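You operate a simulated robot arm through the tools that you are given. There is no shell and no other tool.

Carry out the task below with a simulated robot arm. There is one attempt and no reset: what you move stays moved.

Task
Crimp the card's seal on the pouch; put it in the teal tray.
Fine: the seal with the card's number; one stroke, slide in first and out after; fingers out of the crimper; dial stays at S; the pouch ends facing as it lay.
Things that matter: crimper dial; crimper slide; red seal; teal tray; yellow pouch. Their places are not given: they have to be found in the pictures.

The check looks at the end state, three seconds after you hand in, the way a careful person would. Anything else that was tipped, shoved, dropped, spilled or broken makes it a failure. A push-on lid holds only when it is set on centred and level and pressed home; a screw cap is set on level and turned clockwise until tight.

Robot
A 6-joint arm with a two-finger parallel gripper, fixed in place. Base frame: the origin is at the foot of the arm, x ahead of it, y to its left, z up; the work surface is at about z = 86. Lengths are in cm, angles in degrees, forces in N, time in s.
With the tool pointing down near the work surface it reaches from about 36 to 76 cm from the base axis. Its first joint turns from -66.0 to 66.0 degrees. Payload 2.45 kg.
The TCP is the grasp point between the finger pads, 2.4 cm short of the fingertips. In the tool frame z runs along the fingers and y along their closing line. The gripper opens to 6.8 cm. The fingers are 1.7 cm wide and 1 cm thick; the gripper's body (4 by 7 cm) begins 4.1 cm behind the TCP.
Orientation is that of the tool frame in the base frame, as a unit quaternion [w, x, y, z]. With the fingers straight down and closing along the base's y, the tool's x points along the base's -x, its y along +y and its z along -z.

Tools
- The arm moves only by the tool jog_arm. Its argument "steps" is a list of rows, each an object (a shift or turn left out is 0, a gripper value left out holds the last) with "fingers": the gripper command, from -1 (fully open) to 1 (shut), values between in proportion; "dp": the shift along the tool's x, y, z in units of 400 mm (1.0 is 400 mm), a list of three; "rot": the turn, a rotation vector about the tool's x, y, z in units of 120 degrees (1.0 is 120 degrees), a list of three. In form: [{"fingers": fingers, "dp": [tx, ty, tz], "rot": [rx, ry, rz]}, ...]. A call has 1 to 20 rows; each row is the pose to reach, as a shift and turn from the pose commanded when the call began, along the tool's axes at that moment. A call with a number of a shift or a turn outside -1 to 1 is refused whole. Each row takes 0.2 s and may step no farther than 5 cm and 8.6 degrees from the row before; otherwise, or with a gripper value out of range, the whole call is refused. A pose out of reach is approached as far as the arm can. The call stops where the force on the tool passes 40 N (or 10 N more than at its start, if that is more) or the arm is blocked; 0.2 s more then pass. Each finger travels about 10.8 cm/s and halts on what it meets, pressing with about 39 N; the grip force reading is that of the motor and also rises with nothing between the fingers. The clock runs only during rows and for 0.2 s after the last one: add rows that repeat a pose to give the fingers time. It gives the time, the measured TCP pose, the force on the tool (base axes), the opening and the grip force at its end, in the units of the frame above (readings bear some noise), with the torque about the TCP (base axes, N m) and any sound that the robot's microphone picked up.
- Cameras (640 x 400 px; columns grow to the right, rows downward): "scene" is fixed at [17.99, 41.93, 147.61]; the picture's right is [-0.67, -0.74, 0.00], its down [-0.34, 0.31, -0.89] and it looks along [0.66, -0.60, -0.46] (base axes); focal length 329 px, centre (320, 200). "wrist" rides on the gripper at [8.4, 1.1, -7.5] in the tool frame; the picture's right is [-0.13, 0.99, 0.00], its down [-0.60, -0.08, -0.79] and it looks along [-0.79, -0.10, 0.61] (tool axes); focal length 251 px, centre (320, 200).
- get_image(camera): a new picture of that camera. No time passes.
- probe_pixels(camera, pixels): for up to 12 pixels [column, row] of the newest picture of that camera ("zoom" is the newest enlarged one), the place [x, y, z] in the base frame of the surface seen there, good to about 0.2 cm. No time passes.
- enlarge(camera, box): a new picture of the part [left, top, right, bottom] of that camera's present view, enlarged. No time passes.
- finish_job(): hands the job in; it is judged then, once.

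Open the gripper and draw the arm clear of the work before you hand the job in, unless the task says otherwise.

The tools are called after "Emit:" as a command line: name --argument value ..., lists and objects as JSON in quotes. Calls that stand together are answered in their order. jog_arm: Moves the arm, as the interface text tells. Its arguments: {"type":"object","properties":{"steps":{"type":"array","items":{"type":"object","properties":{"fingers":{"type":"number"},"dp":{"type":"array","items":{"type":"number"}},"rot":{"type":"array","items":{"type":"number"}}}}}},"required":["steps"]} The other tools are called the same way: get_image (camera) takes a picture; probe_pixels (camera, pixels) gives the place of the surface under pixels of a picture; enlarge (camera, box) takes an enlarged picture of a part of a camera's view; finish_job () hands the job in.

At the start:

```text
time: 0.0
tool_pos: [42.46, -12.77, 125.9]
tcp_rot: [0.0, 0.0, 1.0, 0.0]
ft_force: [0.7, 0.3, 0.3]
torque: [-0.02, 0.0, 0.0]
width: 6.8
grasp_force: 0.1
```

scene: 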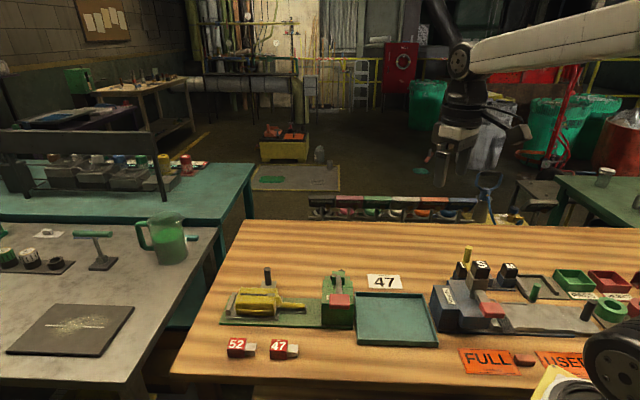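
wrist: 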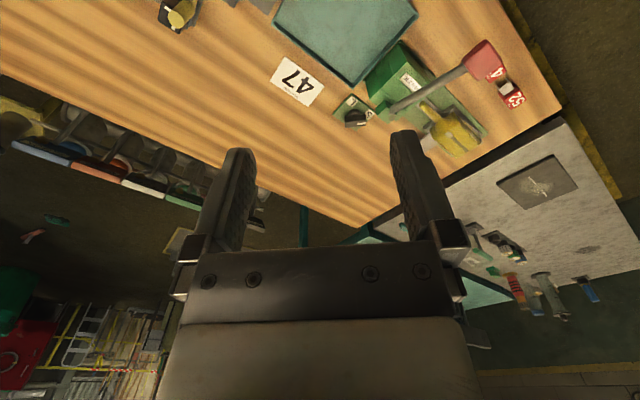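

The scene shows a green crimper with a yellow pouch on a slide around (265,300), the card "47" at (384,282), red seals 52 and 47 at (242,347) and (284,348), teal tray at (397,317). I'll enlarge these areas for detail.

Emit:
enlarge --camera "scene" --box '[200, 250, 360, 370]'

Emit:
enlarge --camera "scene" --box '[340, 240, 640, 400]'

Emit:
enlarge --camera "wrist" --box '[320, 30, 560, 180]'

```text
3.33 times, centred on (280, 310) of scene
```

zoom: 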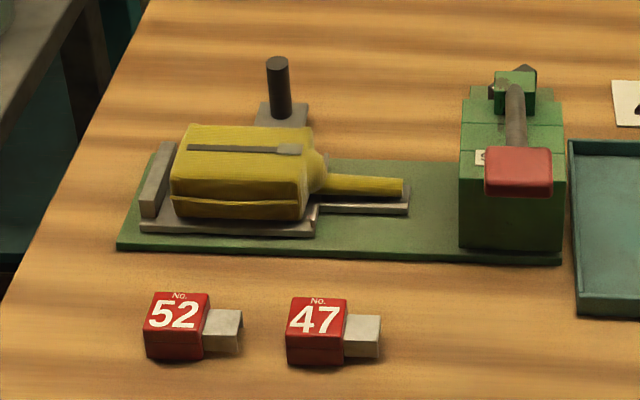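

```text
2.13 times, centred on (490, 320) of scene
```

zoom: 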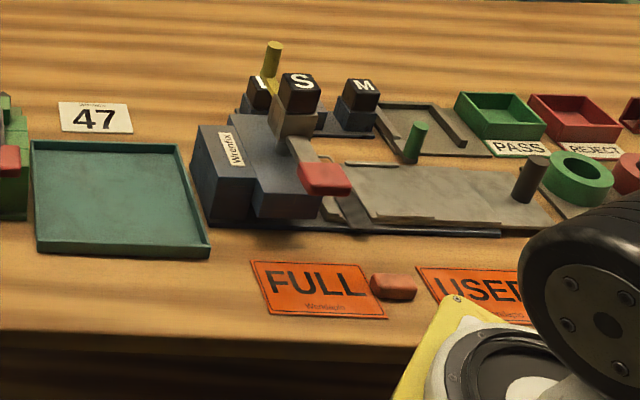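

```text
2.67 times, centred on (440, 105) of wrist
```

zoom: 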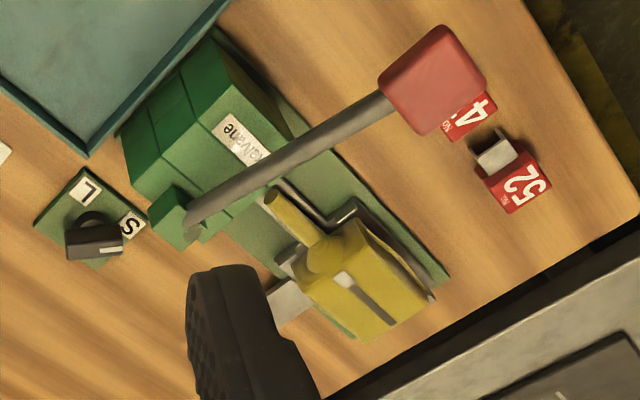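

The green crimper has the slide with pouch, a lever with red pad, a dial behind it (L/S), and two red seals with grey ends. I'll enlarge more closely and probe main points.

Emit:
enlarge --camera "scene" --box '[220, 330, 310, 365]'

Emit:
enlarge --camera "scene" --box '[225, 260, 315, 330]'

Emit:
enlarge --camera "scene" --box '[305, 260, 365, 330]'

Emit:
probe_pixels --camera "scene" --pixels '[[242, 342], [255, 345], [278, 343], [291, 347], [268, 272], [255, 295], [300, 306], [290, 304], [341, 300], [340, 280], [397, 320], [230, 315]]'

```text
7.11 times, centred on (265, 348) of scene
```

zoom: 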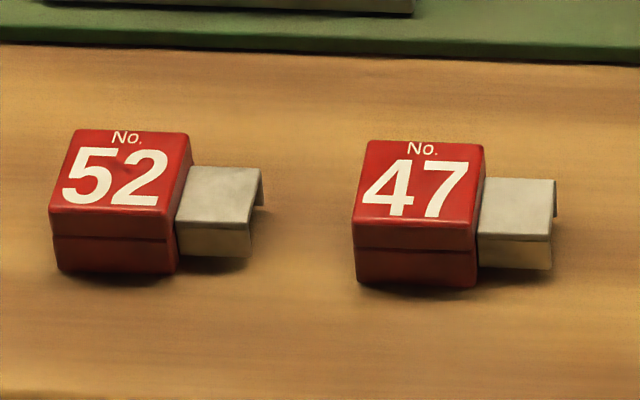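

```text
5.71 times, centred on (270, 295) of scene
```

zoom: 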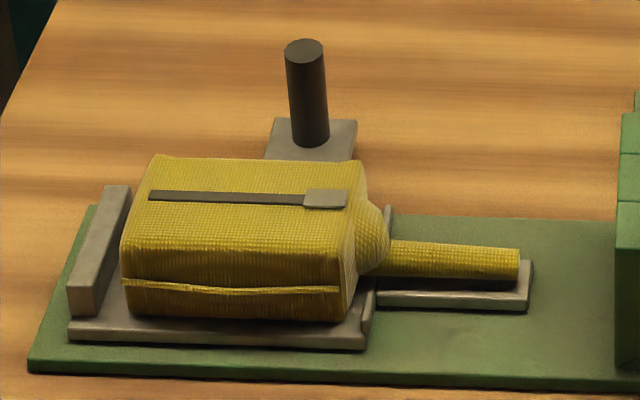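

```text
5.71 times, centred on (335, 295) of scene
```

zoom: 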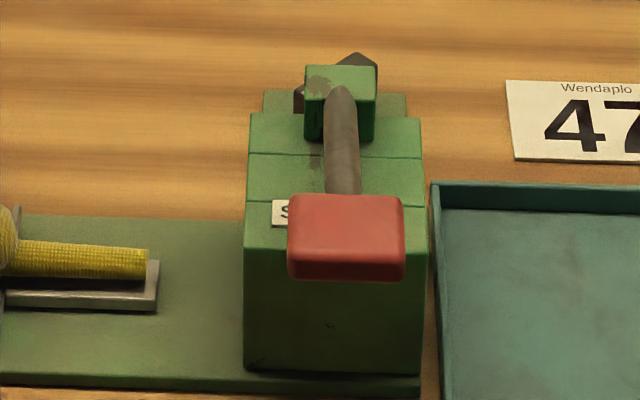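

```text
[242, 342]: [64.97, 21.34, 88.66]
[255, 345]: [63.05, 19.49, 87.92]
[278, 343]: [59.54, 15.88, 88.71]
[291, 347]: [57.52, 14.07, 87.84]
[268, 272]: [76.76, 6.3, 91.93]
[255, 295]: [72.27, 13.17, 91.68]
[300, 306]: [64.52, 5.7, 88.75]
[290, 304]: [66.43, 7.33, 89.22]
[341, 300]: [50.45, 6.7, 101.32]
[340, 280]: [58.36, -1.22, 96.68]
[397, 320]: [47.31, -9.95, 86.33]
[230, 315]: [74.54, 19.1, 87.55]
```

The seal's grey part looks like an inverted-U saddle that fits over the pouch's neck. I'll probe detailed geometry on the zoomed crimper view.

Emit:
enlarge --camera "scene" --box '[215, 255, 375, 355]'

Emit:
probe_pixels --camera "zoom" --pixels '[[30, 272], [130, 160], [430, 292], [55, 265], [60, 250], [70, 200], [100, 230], [200, 240], [260, 280], [340, 225], [340, 238], [250, 225]]'

Emit:
probe_pixels --camera "zoom" --pixels '[[205, 75], [212, 115], [190, 140], [240, 140], [280, 225], [310, 225], [430, 200], [430, 270], [520, 270], [430, 160], [530, 150], [490, 190]]'

```text
4.00 times, centred on (295, 305) of scene
```

zoom: 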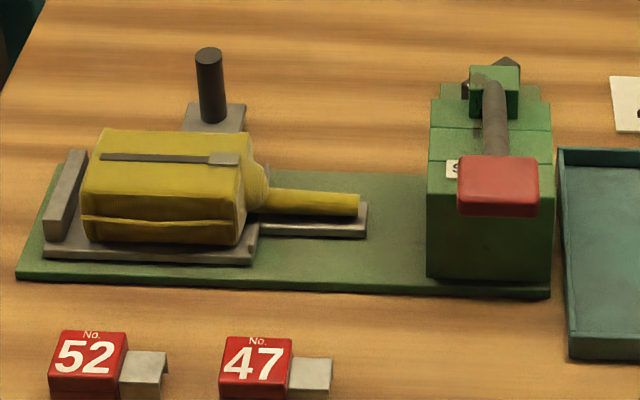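

```text
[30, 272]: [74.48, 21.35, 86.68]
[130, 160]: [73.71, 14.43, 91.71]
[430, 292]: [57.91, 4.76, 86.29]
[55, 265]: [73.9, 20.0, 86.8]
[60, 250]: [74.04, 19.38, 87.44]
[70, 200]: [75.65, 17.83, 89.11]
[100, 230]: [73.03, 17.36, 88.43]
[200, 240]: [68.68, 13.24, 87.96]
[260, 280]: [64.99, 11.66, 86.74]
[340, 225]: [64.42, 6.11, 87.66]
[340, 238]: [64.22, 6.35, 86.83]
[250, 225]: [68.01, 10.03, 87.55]
```

```text
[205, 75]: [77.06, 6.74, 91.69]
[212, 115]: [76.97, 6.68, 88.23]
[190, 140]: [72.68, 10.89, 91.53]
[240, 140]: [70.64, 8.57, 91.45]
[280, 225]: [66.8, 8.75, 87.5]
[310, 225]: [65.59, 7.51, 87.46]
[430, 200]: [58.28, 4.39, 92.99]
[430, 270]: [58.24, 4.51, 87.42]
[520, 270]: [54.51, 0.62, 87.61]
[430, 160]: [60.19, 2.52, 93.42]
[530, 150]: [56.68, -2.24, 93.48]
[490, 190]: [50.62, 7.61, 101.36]
```

The crimper axis runs at 45° (direction (-0.71,-0.71)). I'll move the arm up over the bench and turn the gripper so the wrist camera looks toward the crimper's mouth from the pouch side; first half of the turn now.

Emit:
jog_arm --steps '[{"fingers": -1, "dp": [-0.02, 0.06, 0.0], "rot": [0, 0, 0.0625]}, {"dp": [-0.04, 0.12, 0.0], "rot": [0, 0, 0.125]}, {"dp": [-0.06, 0.18, 0.0], "rot": [0, 0, 0.1875]}, {"dp": [-0.09, 0.25, 0.02], "rot": [0, 0, 0.25]}, {"dp": [-0.11, 0.32, 0.04], "rot": [0, 0, 0.3125]}, {"dp": [-0.13, 0.38, 0.06], "rot": [0, 0, 0.375]}, {"dp": [-0.15, 0.44, 0.08], "rot": [0, 0, 0.4375]}, {"dp": [-0.18, 0.5, 0.1], "rot": [0, 0, 0.5]}, {"dp": [-0.2, 0.57, 0.12], "rot": [0, 0, 0.5625]}]'

```text
time: 2.0
tool_pos: [50.34, 10.26, 121.09]
tcp_rot: [0.0, 0.556, 0.831, 0.0]
ft_force: [-0.6, 0.1, -0.4]
torque: [-0.01, -0.01, -0.01]
width: 6.78
grasp_force: 0.0
```

The turn goes fine. I'll finish the turn (tool x toward the pouch end) and move over the neck at z≈106 to look into the crimper mouth.

Emit:
jog_arm --steps '[{"fingers": -1, "dp": [-0.026, 0.032, 0.04], "rot": [0, 0, 0.0625]}, {"dp": [-0.052, 0.065, 0.08], "rot": [0, 0, 0.125]}, {"dp": [-0.079, 0.097, 0.12], "rot": [0, 0, 0.1875]}, {"dp": [-0.105, 0.129, 0.165], "rot": [0, 0, 0.25]}, {"dp": [-0.131, 0.162, 0.21], "rot": [0, 0, 0.3125]}, {"dp": [-0.157, 0.194, 0.25], "rot": [0, 0, 0.375]}, {"dp": [-0.184, 0.226, 0.29], "rot": [0, 0, 0.4375]}, {"dp": [-0.21, 0.259, 0.335], "rot": [0, 0, 0.5]}, {"dp": [-0.236, 0.291, 0.375], "rot": [0, 0, 0.5625]}]'

Emit:
get_image --camera "wrist"

Emit:
get_image --camera "scene"

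```text
time: 4.0
tool_pos: [64.76, 5.89, 106.1]
tcp_rot: [0.0, 0.924, 0.382, 0.0]
ft_force: [0.0, -0.7, -0.1]
torque: [-0.02, 0.02, 0.01]
width: 6.78
grasp_force: 0.1
```

```text
taken
```

wrist: 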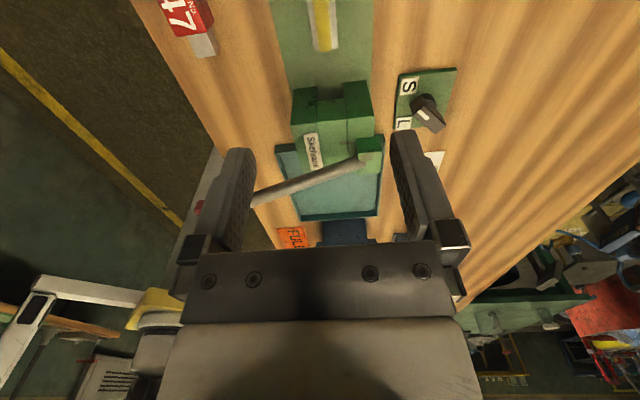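

```text
taken
```

scene: 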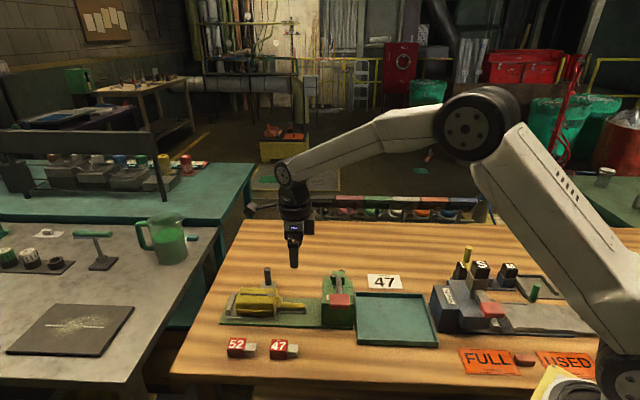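

Tool now is aligned: tool x = +s (toward pouch end), tool y = +v, z down. I enlarge the crimper and dial in the wrist view.

Emit:
enlarge --camera "wrist" --box '[270, 40, 390, 200]'

Emit:
enlarge --camera "wrist" --box '[380, 50, 470, 150]'

Emit:
enlarge --camera "wrist" --box '[150, 0, 250, 70]'

```text
2.50 times, centred on (330, 120) of wrist
```

zoom: 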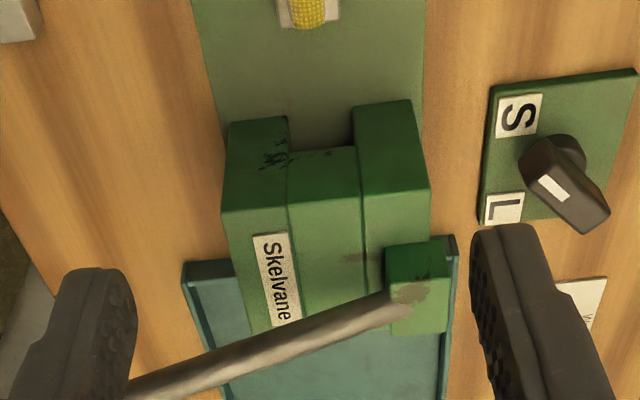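

```text
4.00 times, centred on (425, 100) of wrist
```

zoom: 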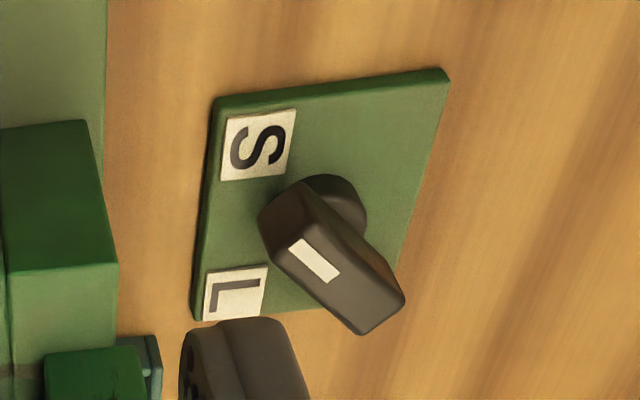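

```text
5.71 times, centred on (200, 35) of wrist
```

zoom: 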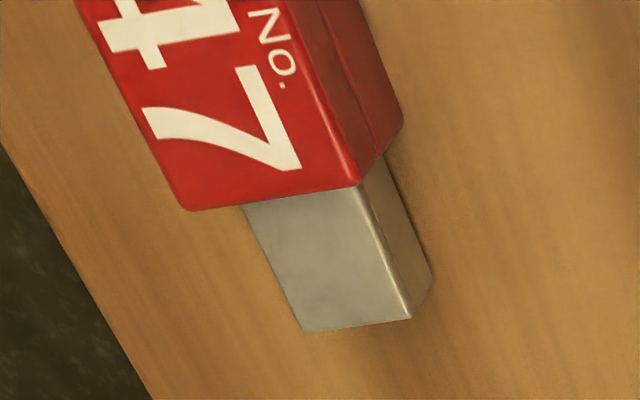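

I'll descend to about z=95.5 behind the neck to look into the crimper's mouth at a shallower angle.

Emit:
jog_arm --steps '[{"fingers": -1, "dp": [0.02, 0, 0.08], "rot": [0, 0, 0]}, {"dp": [0.04, 0, 0.16]}, {"dp": [0.06, 0, 0.22]}, {"dp": [0.075, 0, 0.265]}]'

Emit:
get_image --camera "wrist"

Emit:
enlarge --camera "wrist" --box '[230, 20, 420, 150]'

```text
time: 5.0
tool_pos: [66.8, 7.95, 95.34]
tcp_rot: [0.0, 0.924, 0.383, 0.0]
ft_force: [-0.5, 0.3, -0.3]
torque: [-0.02, 0.01, 0.01]
width: 6.8
grasp_force: 0.1
```

```text
taken
```

wrist: 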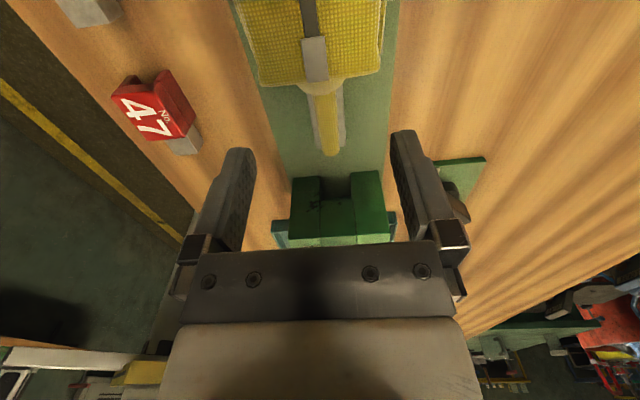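

```text
3.08 times, centred on (325, 85) of wrist
```

zoom: 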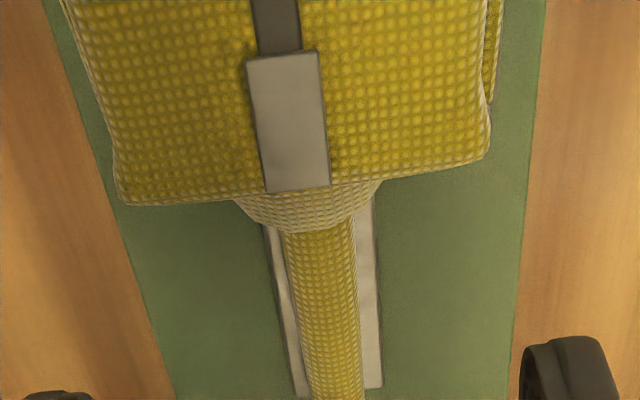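

Pouch neck visible at (325,120) with slide trough under. I enlarge the crimper mouth (340,205) and probe neck and block positions.

Emit:
probe_pixels --camera "wrist" --pixels '[[327, 97], [332, 150], [319, 120], [340, 115], [327, 120], [315, 110], [343, 110], [320, 80], [260, 85], [375, 72], [330, 156], [345, 138]]'

Emit:
enlarge --camera "wrist" --box '[270, 140, 410, 250]'

Emit:
probe_pixels --camera "zoom" --pixels '[[330, 80], [340, 110], [310, 130], [330, 150], [330, 180], [250, 150], [400, 140], [260, 120], [330, 20], [320, 50], [345, 95], [290, 135]]'

```text
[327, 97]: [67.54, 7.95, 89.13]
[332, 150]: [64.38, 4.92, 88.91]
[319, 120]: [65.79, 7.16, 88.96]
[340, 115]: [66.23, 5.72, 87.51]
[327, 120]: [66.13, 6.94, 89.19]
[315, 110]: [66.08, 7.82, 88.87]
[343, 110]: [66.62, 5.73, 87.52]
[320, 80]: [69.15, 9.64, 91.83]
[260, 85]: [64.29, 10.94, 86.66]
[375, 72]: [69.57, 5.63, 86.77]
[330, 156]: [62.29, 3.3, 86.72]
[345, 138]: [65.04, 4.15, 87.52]
```

```text
3.64 times, centred on (340, 195) of wrist
```

zoom: 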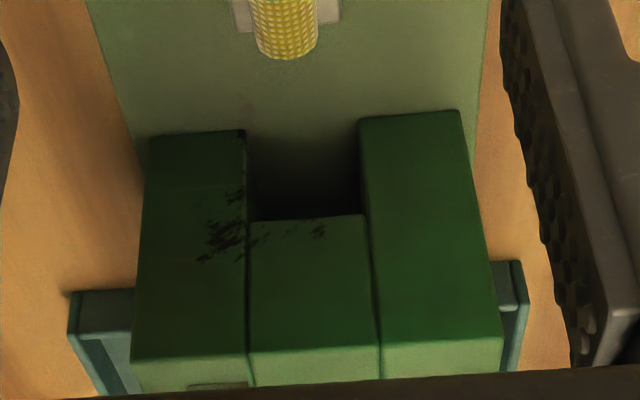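

```text
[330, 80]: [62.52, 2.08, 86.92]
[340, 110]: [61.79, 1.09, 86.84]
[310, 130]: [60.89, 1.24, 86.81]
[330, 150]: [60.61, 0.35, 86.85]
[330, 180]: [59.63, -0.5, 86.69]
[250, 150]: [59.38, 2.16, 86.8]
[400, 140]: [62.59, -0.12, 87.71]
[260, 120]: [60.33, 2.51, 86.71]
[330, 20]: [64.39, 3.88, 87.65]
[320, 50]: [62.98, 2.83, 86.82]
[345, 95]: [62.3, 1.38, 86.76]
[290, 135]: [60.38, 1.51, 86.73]
```

The crimper mouth is the gap between the two side walls under the central ram. I probe the ram face and look at the seal's back side at (155,105) for a slot.

Emit:
probe_pixels --camera "zoom" --pixels '[[310, 225], [310, 260], [310, 330], [310, 365], [200, 150], [200, 200], [200, 340], [420, 120], [420, 200], [420, 330], [430, 360], [290, 40]]'

Emit:
enlarge --camera "wrist" --box '[100, 50, 220, 170]'

Emit:
probe_pixels --camera "zoom" --pixels '[[320, 200], [340, 320], [250, 180], [420, 240], [360, 120], [390, 140], [150, 200], [400, 335]]'

```text
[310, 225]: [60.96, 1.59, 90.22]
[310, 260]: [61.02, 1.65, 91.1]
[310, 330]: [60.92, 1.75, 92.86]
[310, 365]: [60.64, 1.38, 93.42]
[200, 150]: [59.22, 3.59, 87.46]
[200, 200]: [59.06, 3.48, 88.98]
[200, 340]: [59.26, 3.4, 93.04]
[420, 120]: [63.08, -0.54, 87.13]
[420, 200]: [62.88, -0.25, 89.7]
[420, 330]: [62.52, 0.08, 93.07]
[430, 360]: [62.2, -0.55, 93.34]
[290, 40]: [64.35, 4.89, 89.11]
```

```text
3.33 times, centred on (160, 110) of wrist
```

zoom: 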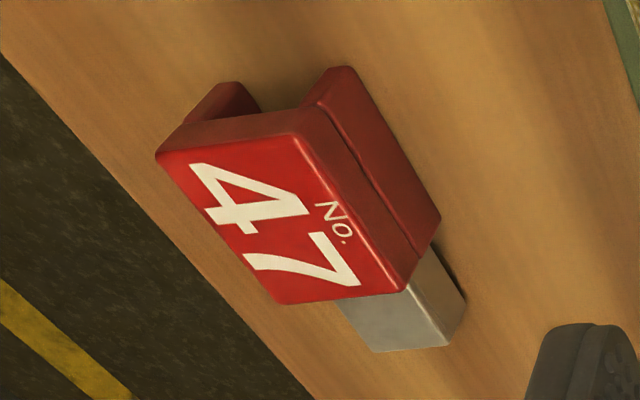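

```text
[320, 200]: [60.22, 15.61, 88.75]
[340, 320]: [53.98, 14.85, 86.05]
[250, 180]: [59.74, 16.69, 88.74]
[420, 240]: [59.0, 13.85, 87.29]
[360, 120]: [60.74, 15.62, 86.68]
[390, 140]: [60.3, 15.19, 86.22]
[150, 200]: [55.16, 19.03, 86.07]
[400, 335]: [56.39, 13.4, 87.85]
```

The seal head is an inverted-U saddle: head toward the pouch, channel toward the crimper—just as it lies. I move above seal 47 to measure it closely.

Emit:
jog_arm --steps '[{"fingers": -1, "dp": [0, -0.02, -0.08]}, {"dp": [0.002, -0.1, -0.12]}, {"dp": [0.004, -0.19, -0.12]}, {"dp": [0.006, -0.265, -0.08]}, {"dp": [0.01, -0.265, -0.02]}]'

Emit:
get_image --camera "wrist"

Emit:
enlarge --camera "wrist" --box '[250, 40, 410, 140]'

```text
time: 6.2
tool_pos: [59.64, 15.65, 96.34]
tcp_rot: [0.0, 0.924, 0.383, 0.001]
ft_force: [-1.0, 0.4, -0.4]
torque: [0.0, 0.03, -0.02]
width: 6.8
grasp_force: 0.0
```

```text
taken
```

wrist: 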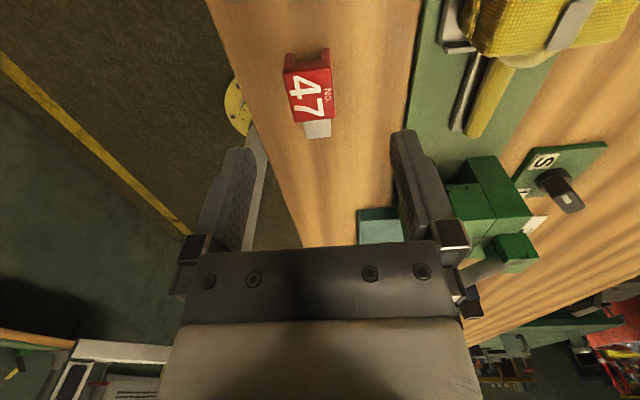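

```text
4.00 times, centred on (330, 90) of wrist
```

zoom: 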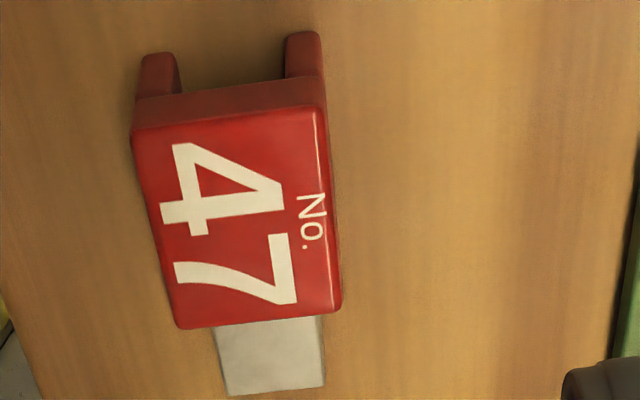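

I probe the seal's head corners, channel end and legs on this enlarged view.

Emit:
probe_pixels --camera "zoom" --pixels '[[148, 142], [308, 118], [188, 318], [330, 300], [235, 388], [318, 376], [225, 340], [318, 325], [158, 65], [302, 42], [230, 225], [275, 380]]'

```text
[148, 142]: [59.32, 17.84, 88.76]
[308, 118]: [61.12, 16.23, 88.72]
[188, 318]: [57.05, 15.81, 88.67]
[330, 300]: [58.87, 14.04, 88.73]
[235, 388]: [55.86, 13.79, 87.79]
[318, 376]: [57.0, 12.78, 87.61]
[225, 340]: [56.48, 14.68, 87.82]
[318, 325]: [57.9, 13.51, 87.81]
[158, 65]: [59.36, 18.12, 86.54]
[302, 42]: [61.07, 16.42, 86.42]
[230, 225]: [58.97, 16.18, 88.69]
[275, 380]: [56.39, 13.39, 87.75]
```

Seal 47 head spans s≈51.4–54.75, v≈29.05–31.85 (centre v≈30.5), top z≈88.73. I descend with open fingers around it to z≈89 in steps.

Emit:
jog_arm --steps '[{"fingers": -1, "dp": [-0.0035, -0.0155, 0.05]}, {"dp": [-0.0035, -0.0155, 0.1]}, {"dp": [-0.0035, -0.0155, 0.14]}, {"dp": [-0.0035, -0.0155, 0.16]}]'

Emit:
get_image --camera "wrist"

Emit:
enlarge --camera "scene" --box '[200, 270, 360, 370]'

```text
time: 7.2
tool_pos: [59.09, 16.13, 89.88]
tcp_rot: [0.001, 0.924, 0.382, 0.0]
ft_force: [-0.1, 0.4, -0.1]
torque: [-0.01, 0.0, 0.02]
width: 6.81
grasp_force: 0.0
```

```text
taken
```

wrist: 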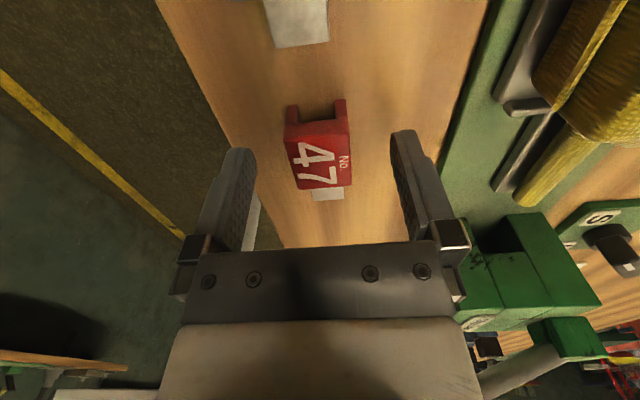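

```text
4.00 times, centred on (280, 320) of scene
```

zoom: 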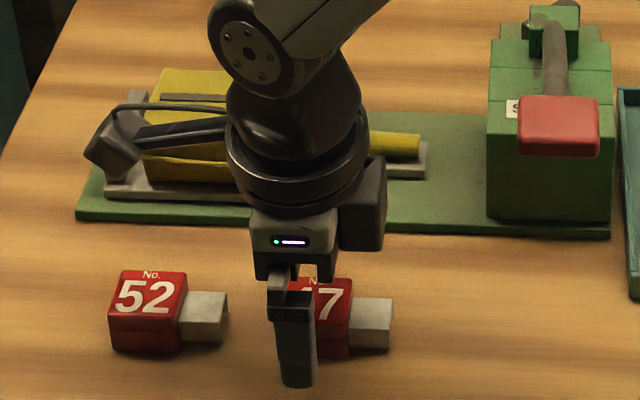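

Seal 47 sits between the fingers. I lower the last ~1 cm and close on the head.

Emit:
jog_arm --steps '[{"fingers": -1, "dp": [0, 0, 0.012]}, {"dp": [0, 0, 0.024]}, {"fingers": 1, "dp": [0, 0, 0.024]}, {"dp": [0, 0, 0.024]}, {"dp": [0, 0, 0.024]}, {"dp": [0, 0, 0.024]}]'

Emit:
get_image --camera "wrist"

```text
time: 8.6
tool_pos: [59.1, 16.06, 89.04]
tcp_rot: [0.0, 0.924, 0.383, 0.0]
ft_force: [-0.1, 0.7, -0.3]
torque: [0.0, 0.01, -0.01]
width: 2.91
grasp_force: 38.3
```

```text
taken
```

wrist: 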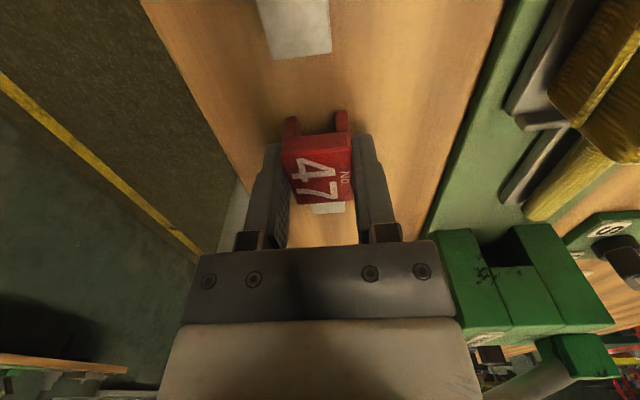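

Gripped at width 2.91 with 38 N. I lift 8 cm and check the hold.

Emit:
jog_arm --steps '[{"fingers": 1, "dp": [0, 0, -0.02]}, {"dp": [0, 0, -0.06]}, {"dp": [0, 0, -0.12]}, {"dp": [0, 0, -0.18]}, {"dp": [0, 0, -0.22]}]'

Emit:
get_image --camera "wrist"

Emit:
enlarge --camera "wrist" --box '[240, 90, 400, 230]'

Emit:
probe_pixels --camera "zoom" --pixels '[[210, 150], [410, 145], [250, 320], [405, 310], [320, 230], [300, 330], [380, 325], [340, 350]]'

```text
time: 9.8
tool_pos: [59.05, 16.06, 97.68]
tcp_rot: [0.0, 0.924, 0.383, 0.001]
ft_force: [0.0, -0.6, -0.3]
torque: [-0.02, -0.01, 0.05]
width: 0.03
grasp_force: 23.5
```

```text
taken
```

wrist: 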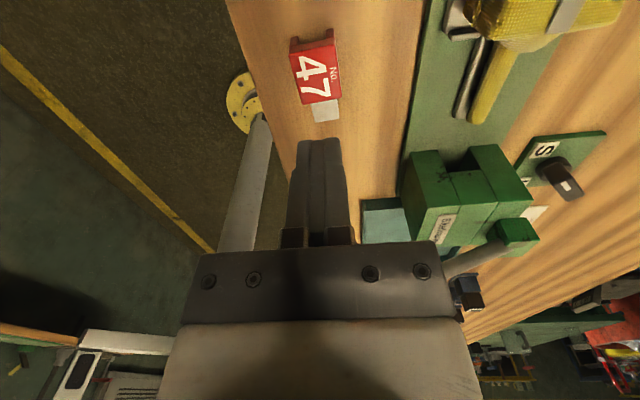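

```text
2.86 times, centred on (320, 160) of wrist
```

zoom: 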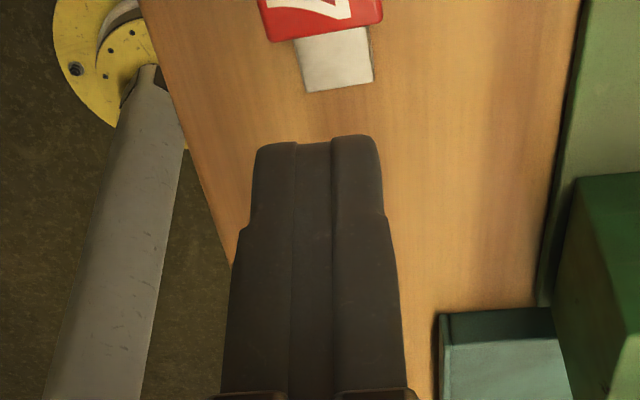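

```text
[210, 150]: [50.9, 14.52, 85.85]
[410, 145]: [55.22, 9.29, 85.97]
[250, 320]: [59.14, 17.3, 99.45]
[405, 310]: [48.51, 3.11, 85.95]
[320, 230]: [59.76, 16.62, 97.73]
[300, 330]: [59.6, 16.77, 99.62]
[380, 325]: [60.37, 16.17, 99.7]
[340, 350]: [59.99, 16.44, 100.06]
```

The seal slipped out (width 0.03) and stayed on the bench at (317,75). I re-measure its pose.

Emit:
enlarge --camera "wrist" --box '[260, 20, 380, 130]'

Emit:
enlarge --camera "scene" --box '[220, 320, 320, 370]'

```text
3.64 times, centred on (320, 75) of wrist
```

zoom: 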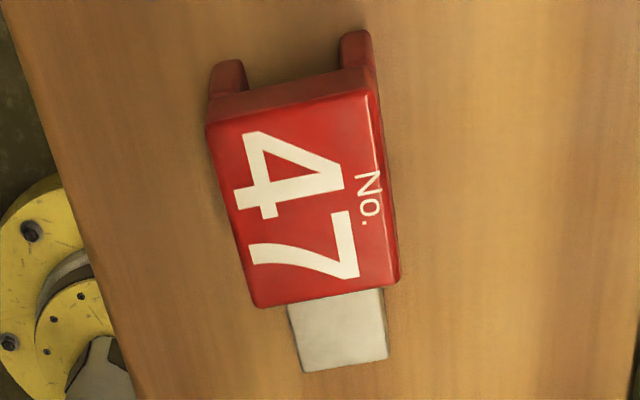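

```text
6.40 times, centred on (270, 345) of scene
```

zoom: 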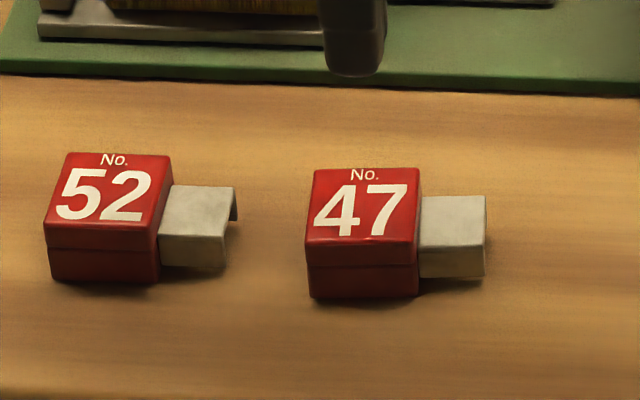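

The seal stayed upright, now squared to the gripper. I probe its current corners to regrip deeper.

Emit:
enlarge --camera "wrist" --box '[260, 20, 380, 130]'

Emit:
probe_pixels --camera "zoom" --pixels '[[215, 130], [362, 98], [260, 300], [390, 278], [305, 365], [382, 353], [225, 75], [360, 45], [350, 75], [300, 200], [100, 150], [500, 150]]'

```text
3.64 times, centred on (320, 75) of wrist
```

zoom: 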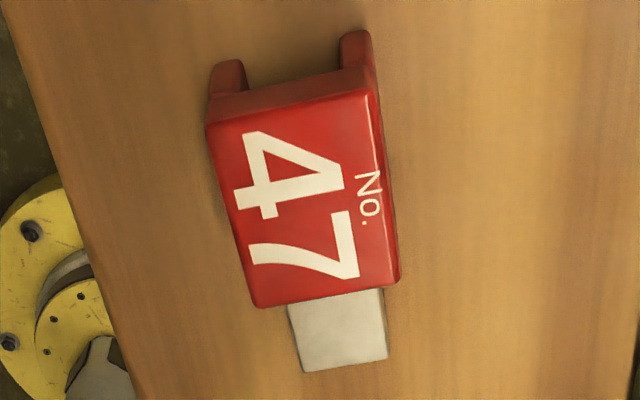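

```text
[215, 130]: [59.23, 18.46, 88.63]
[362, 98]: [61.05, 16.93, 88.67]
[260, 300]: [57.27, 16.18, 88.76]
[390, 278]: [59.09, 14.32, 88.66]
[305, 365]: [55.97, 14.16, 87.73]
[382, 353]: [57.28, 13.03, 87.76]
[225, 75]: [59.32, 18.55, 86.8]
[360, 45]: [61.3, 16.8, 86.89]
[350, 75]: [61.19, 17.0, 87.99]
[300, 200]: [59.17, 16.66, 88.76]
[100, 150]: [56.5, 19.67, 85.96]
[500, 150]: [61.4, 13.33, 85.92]
```

The seal is now at centre (s≈53.5, v≈30.2), yawed ~5°. I open, align to it, and descend deeper (TCP z≈88.6).

Emit:
jog_arm --steps '[{"fingers": -1, "dp": [0.005, -0.002, 0.0], "rot": [0, 0, -0.02]}, {"dp": [0.009, -0.005, 0.04], "rot": [0, 0, -0.036]}, {"dp": [0.009, -0.005, 0.1], "rot": [0, 0, -0.036]}, {"dp": [0.009, -0.005, 0.16], "rot": [0, 0, -0.036]}, {"dp": [0.009, -0.005, 0.2], "rot": [0, 0, -0.036]}, {"dp": [0.009, -0.005, 0.22], "rot": [0, 0, -0.036]}, {"dp": [0.009, -0.005, 0.2265], "rot": [0, 0, -0.036]}, {"dp": [0.009, -0.005, 0.2265], "rot": [0, 0, -0.036]}]'

Emit:
get_image --camera "wrist"

Emit:
enlarge --camera "wrist" --box '[220, 90, 420, 230]'

Emit:
enlarge --camera "scene" --box '[220, 320, 320, 380]'

```text
time: 11.6
tool_pos: [59.26, 16.57, 88.8]
tcp_rot: [0.0, 0.909, 0.418, 0.0]
ft_force: [-0.5, -1.0, 0.0]
torque: [-0.01, 0.0, 0.02]
width: 6.79
grasp_force: 0.1
```

```text
taken
```

wrist: 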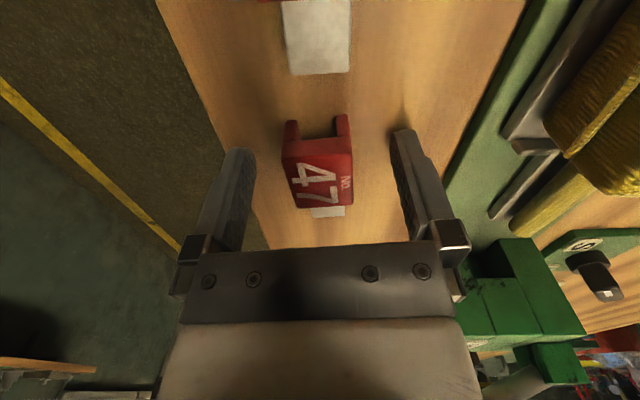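

```text
2.86 times, centred on (320, 160) of wrist
```

zoom: 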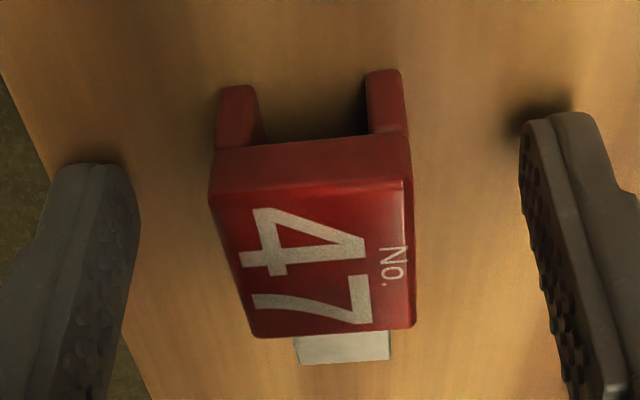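

```text
6.40 times, centred on (270, 350) of scene
```

zoom: 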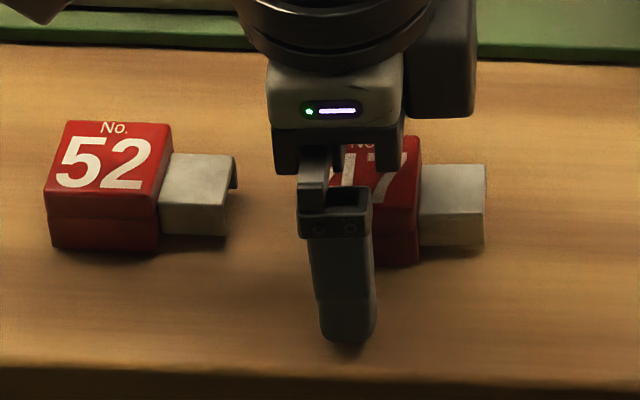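

Alignment looks good; fingers straddle the head. I lower 0.2 cm more, close, and lift only slightly to test the hold.

Emit:
jog_arm --steps '[{"fingers": -1, "dp": [0, 0, 0.005]}, {"fingers": 0.2, "dp": [0, 0, 0.005]}, {"fingers": 0.4, "dp": [0, 0, 0.005]}, {"fingers": 1, "dp": [0, 0, 0.005]}, {"dp": [0, 0, 0.005]}, {"dp": [0, 0, 0.005]}, {"dp": [0, 0, 0.005]}]'

Emit:
enlarge --camera "wrist" --box '[220, 90, 420, 230]'

Emit:
enlarge --camera "scene" --box '[220, 320, 320, 380]'

```text
time: 13.2
tool_pos: [59.15, 16.6, 88.51]
tcp_rot: [-0.001, 0.909, 0.417, 0.0]
ft_force: [0.0, 0.0, -0.1]
torque: [0.0, 0.0, -0.02]
width: 2.91
grasp_force: 39.0
```

```text
2.86 times, centred on (320, 160) of wrist
```

zoom: 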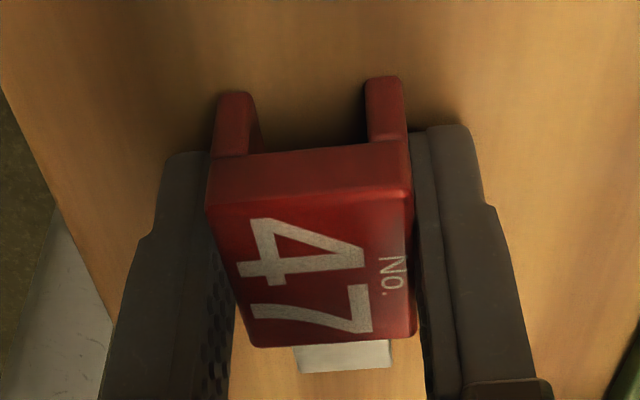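

```text
6.40 times, centred on (270, 350) of scene
```

zoom: 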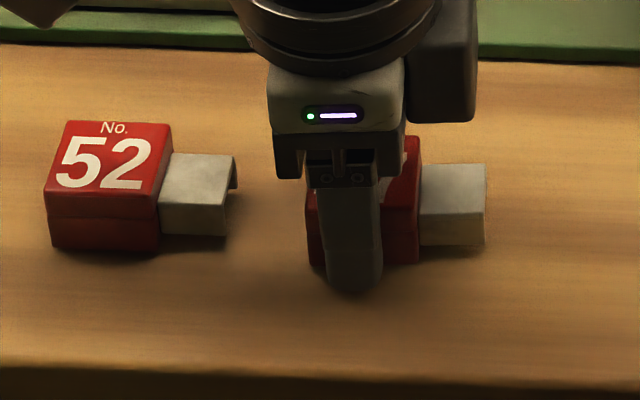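

Width 2.91, grip 39 N. I lift very slowly by 0.6 cm and check.

Emit:
jog_arm --steps '[{"fingers": 1, "dp": [0, 0, -0.002]}, {"dp": [0, 0, -0.005]}, {"dp": [0, 0, -0.0075]}, {"dp": [0, 0, -0.01]}, {"dp": [0, 0, -0.0125]}, {"dp": [0, 0, -0.015]}]'

Emit:
enlarge --camera "scene" --box '[220, 320, 320, 380]'

```text
time: 14.6
tool_pos: [59.29, 16.57, 89.19]
tcp_rot: [0.0, 0.909, 0.418, 0.0]
ft_force: [0.4, 0.1, -0.9]
torque: [-0.02, -0.03, -0.02]
width: 2.91
grasp_force: 39.0
```

```text
6.40 times, centred on (270, 350) of scene
```

zoom: 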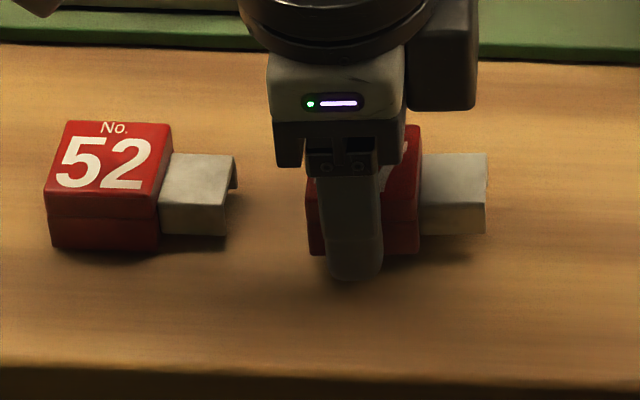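

Held and lifted. I continue slowly up ~8 cm, squaring the yaw back to the crimper axis.

Emit:
jog_arm --steps '[{"fingers": 1, "dp": [0, 0, -0.005]}, {"dp": [0, 0, -0.012]}, {"dp": [0, 0, -0.022]}, {"dp": [0, 0, -0.034]}, {"dp": [0, 0, -0.048]}, {"dp": [0, 0, -0.062], "rot": [0, 0, 0.006]}, {"dp": [0, 0, -0.076], "rot": [0, 0, 0.012]}, {"dp": [0, 0, -0.09], "rot": [0, 0, 0.018]}, {"dp": [0, 0, -0.104], "rot": [0, 0, 0.024]}, {"dp": [0, 0, -0.118], "rot": [0, 0, 0.03]}, {"dp": [0, 0, -0.132], "rot": [0, 0, 0.036]}, {"dp": [0, 0, -0.146], "rot": [0, 0, 0.036]}, {"dp": [0, 0, -0.16], "rot": [0, 0, 0.036]}, {"dp": [0, 0, -0.174], "rot": [0, 0, 0.036]}, {"dp": [0, 0, -0.186], "rot": [0, 0, 0.036]}, {"dp": [0, 0, -0.194], "rot": [0, 0, 0.036]}, {"dp": [0, 0, -0.2], "rot": [0, 0, 0.036]}, {"dp": [0, 0, -0.2], "rot": [0, 0, 0.036]}]'

Emit:
get_image --camera "wrist"

Emit:
get_image --camera "scene"

```text
time: 18.4
tool_pos: [59.33, 16.47, 97.24]
tcp_rot: [0.0, 0.924, 0.382, 0.0]
ft_force: [0.1, 1.1, 0.1]
torque: [0.0, 0.0, -0.01]
width: 2.89
grasp_force: 38.7
```

```text
taken
```

wrist: 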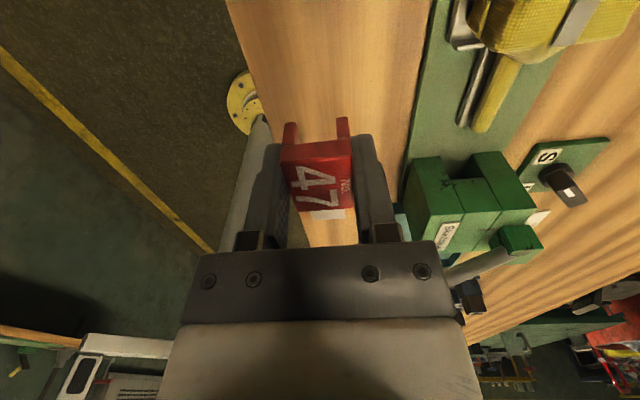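

```text
taken
```

scene: 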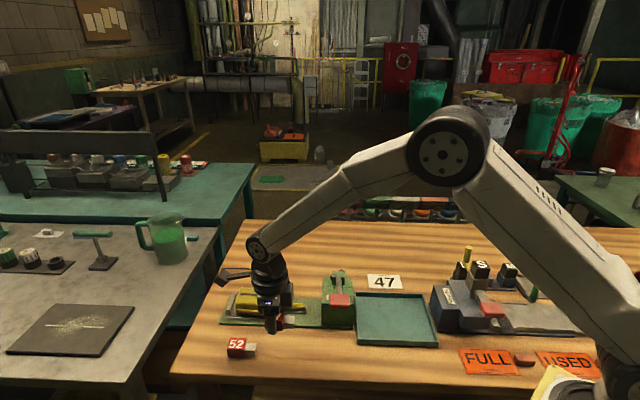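

Seal 47 is held. I measure its position relative to the TCP.

Emit:
enlarge --camera "wrist" --box '[260, 110, 390, 230]'

Emit:
probe_pixels --camera "zoom" --pixels '[[205, 200], [395, 185], [245, 335], [400, 320], [280, 350], [385, 340], [220, 70], [400, 45], [200, 140], [395, 120], [320, 260], [330, 350]]'

Emit:
enlarge --camera "scene" --box '[230, 290, 330, 350]'

```text
3.33 times, centred on (325, 170) of wrist
```

zoom: 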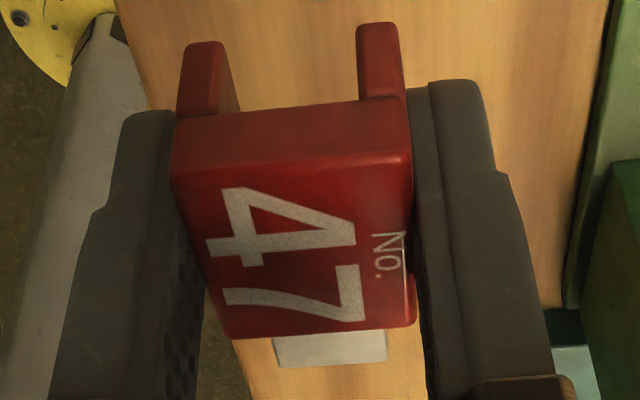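

```text
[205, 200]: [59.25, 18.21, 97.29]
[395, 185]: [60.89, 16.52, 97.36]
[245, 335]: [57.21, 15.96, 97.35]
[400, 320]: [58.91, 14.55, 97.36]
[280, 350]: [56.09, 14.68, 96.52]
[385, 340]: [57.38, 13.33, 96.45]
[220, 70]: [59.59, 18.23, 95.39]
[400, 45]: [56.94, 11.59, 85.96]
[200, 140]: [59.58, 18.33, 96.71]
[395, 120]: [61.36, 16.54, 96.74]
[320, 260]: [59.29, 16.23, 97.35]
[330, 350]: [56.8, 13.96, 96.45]
```

```text
6.40 times, centred on (280, 320) of scene
```

zoom: 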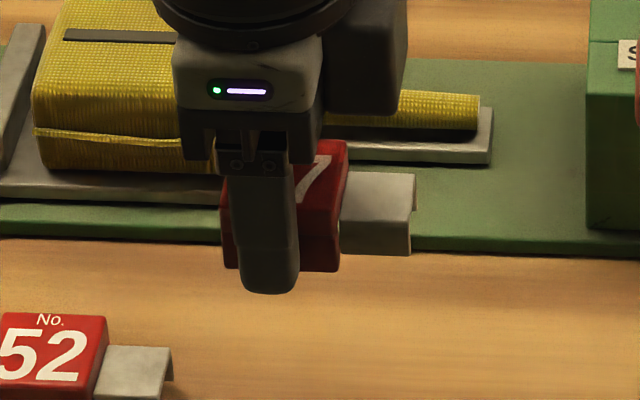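

Relative to TCP: head back +1.55 (s), channel end −4.2, head bottom −2.63. I shift sideways to v≈38 so I can measure the neck and cone beside the held seal.

Emit:
jog_arm --steps '[{"fingers": 1, "dp": [0, 0.015, 0]}, {"dp": [0, 0.04, 0]}, {"dp": [0, 0.07, 0]}, {"dp": [0, 0.1, 0]}, {"dp": [0, 0.13, 0]}, {"dp": [0, 0.16, 0]}, {"dp": [0, 0.18, 0]}, {"dp": [0, 0.192, 0]}, {"dp": [0, 0.192, 0]}]'

Emit:
get_image --camera "wrist"

Emit:
enlarge --camera "wrist" --box '[340, 40, 460, 150]'

```text
time: 20.4
tool_pos: [64.73, 11.11, 97.14]
tcp_rot: [0.0, 0.924, 0.383, 0.001]
ft_force: [-0.9, 0.2, 0.7]
torque: [0.0, 0.02, -0.01]
width: 2.9
grasp_force: 39.5
```

```text
taken
```

wrist: 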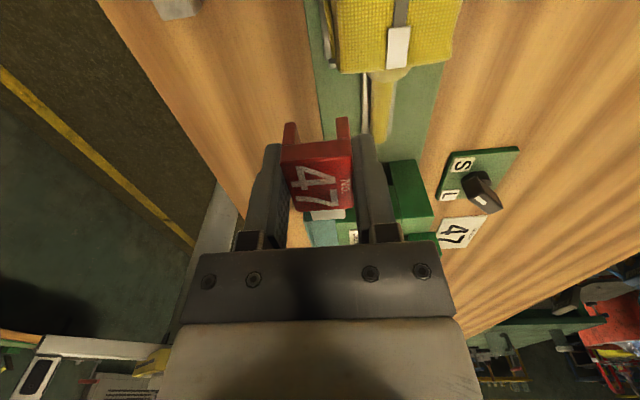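

```text
3.64 times, centred on (400, 95) of wrist
```

zoom: 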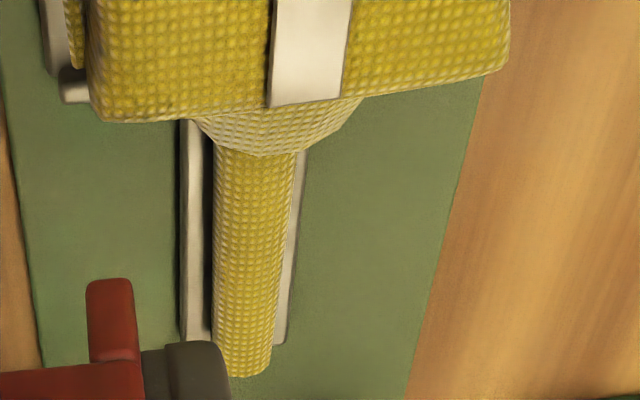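

Clear view of neck and trough. I probe neck centreline, edges, tip, cone end and trough.

Emit:
probe_pixels --camera "zoom" --pixels '[[255, 165], [250, 220], [245, 300], [242, 355], [242, 372], [222, 250], [278, 250], [218, 330], [192, 260], [190, 330], [284, 330], [298, 200]]'

Emit:
probe_pixels --camera "zoom" --pixels '[[265, 145], [265, 153], [230, 150], [310, 140], [270, 120], [210, 130], [340, 115], [100, 118], [490, 75], [300, 95], [265, 340], [290, 240]]'

```text
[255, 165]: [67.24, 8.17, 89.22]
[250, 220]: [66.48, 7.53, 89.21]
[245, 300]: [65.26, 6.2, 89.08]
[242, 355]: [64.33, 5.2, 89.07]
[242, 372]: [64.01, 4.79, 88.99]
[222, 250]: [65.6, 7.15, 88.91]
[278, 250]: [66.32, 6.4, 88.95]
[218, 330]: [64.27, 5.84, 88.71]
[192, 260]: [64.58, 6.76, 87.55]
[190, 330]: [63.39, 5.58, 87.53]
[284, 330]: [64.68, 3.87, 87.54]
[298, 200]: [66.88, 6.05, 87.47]
```

```text
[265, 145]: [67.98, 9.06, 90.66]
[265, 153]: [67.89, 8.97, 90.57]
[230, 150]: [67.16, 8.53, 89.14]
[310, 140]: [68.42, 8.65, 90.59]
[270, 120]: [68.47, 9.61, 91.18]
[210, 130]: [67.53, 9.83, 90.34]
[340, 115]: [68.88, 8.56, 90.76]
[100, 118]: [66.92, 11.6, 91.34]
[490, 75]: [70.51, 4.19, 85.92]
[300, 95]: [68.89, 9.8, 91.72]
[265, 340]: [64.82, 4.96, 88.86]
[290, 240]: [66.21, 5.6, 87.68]
```

Neck centre v≈41.92, top z≈89.2, tip s≈48.55, shoulder s≈54.2. I move the seal over the neck (TCP s≈52.45, v≈41.92) and lower to just above it.

Emit:
jog_arm --steps '[{"fingers": 1, "dp": [-0.005, 0.015, 0]}, {"dp": [-0.012, 0.04, 0]}, {"dp": [-0.02, 0.07, 0]}, {"dp": [-0.0295, 0.09, 0]}, {"dp": [-0.0295, 0.1, 0.01]}, {"dp": [-0.0295, 0.1, 0.03]}, {"dp": [-0.0295, 0.1, 0.055]}, {"dp": [-0.0295, 0.1, 0.08]}, {"dp": [-0.0295, 0.1, 0.1]}, {"dp": [-0.0295, 0.1, 0.11]}, {"dp": [-0.0295, 0.1, 0.11]}]'

Emit:
get_image --camera "wrist"

Emit:
enlarge --camera "wrist" --box '[260, 60, 390, 230]'

Emit:
enlarge --camera "scene" --box '[235, 260, 335, 330]'

```text
time: 22.8
tool_pos: [66.69, 7.38, 92.82]
tcp_rot: [0.0, 0.924, 0.383, 0.0]
ft_force: [0.8, 0.3, 0.4]
torque: [0.0, -0.02, -0.03]
width: 2.93
grasp_force: 38.4
```

```text
taken
```

wrist: 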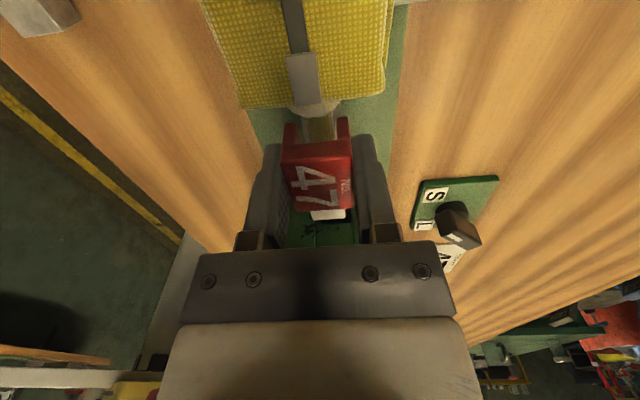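

```text
2.35 times, centred on (325, 145) of wrist
```

zoom: 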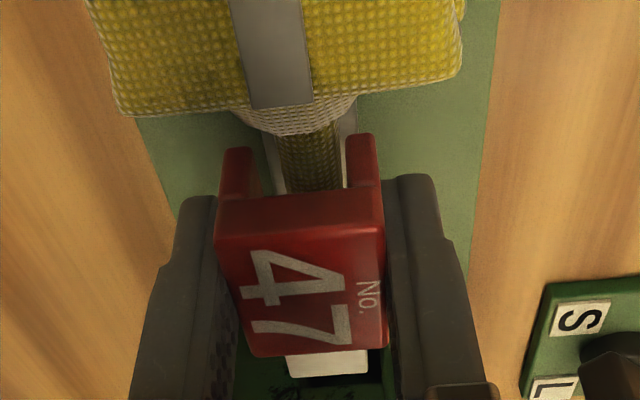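

```text
5.71 times, centred on (285, 295) of scene
```

zoom: 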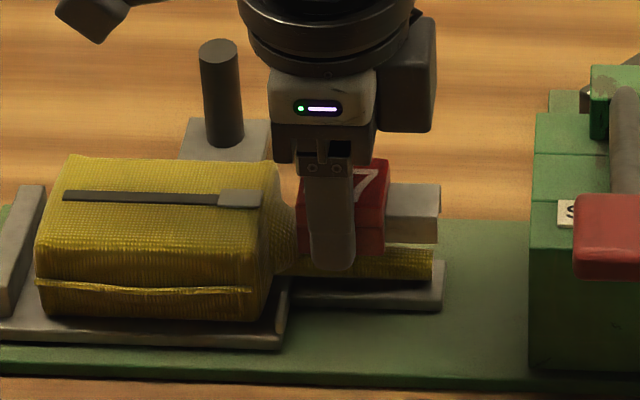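

The seal is above the neck. I probe head edges and a row of points across the neck in the same image to compare lateral alignment.

Emit:
enlarge --camera "wrist" --box '[270, 95, 380, 165]'

Emit:
probe_pixels --camera "zoom" --pixels '[[190, 145], [210, 145], [235, 145], [260, 145], [290, 145], [310, 145], [325, 145], [80, 280], [430, 265], [130, 130], [340, 130], [400, 120]]'

```text
5.71 times, centred on (325, 130) of wrist
```

zoom: 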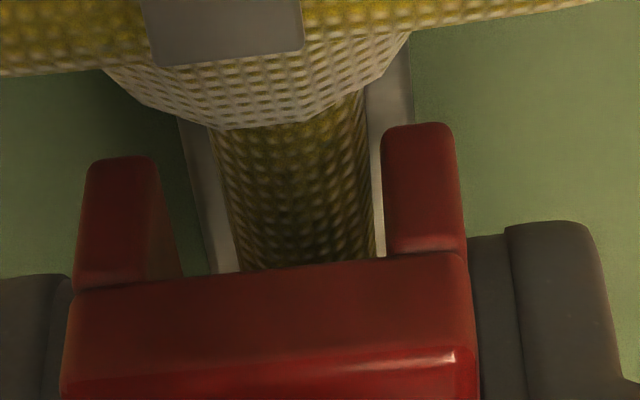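

```text
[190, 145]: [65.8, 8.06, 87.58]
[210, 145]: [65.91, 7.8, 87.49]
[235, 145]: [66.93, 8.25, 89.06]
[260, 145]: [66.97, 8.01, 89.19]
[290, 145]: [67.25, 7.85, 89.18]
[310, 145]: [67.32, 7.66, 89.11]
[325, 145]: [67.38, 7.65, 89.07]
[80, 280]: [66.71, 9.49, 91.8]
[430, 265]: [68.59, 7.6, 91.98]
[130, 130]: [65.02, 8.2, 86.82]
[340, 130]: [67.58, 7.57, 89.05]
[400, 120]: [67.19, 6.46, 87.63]
```

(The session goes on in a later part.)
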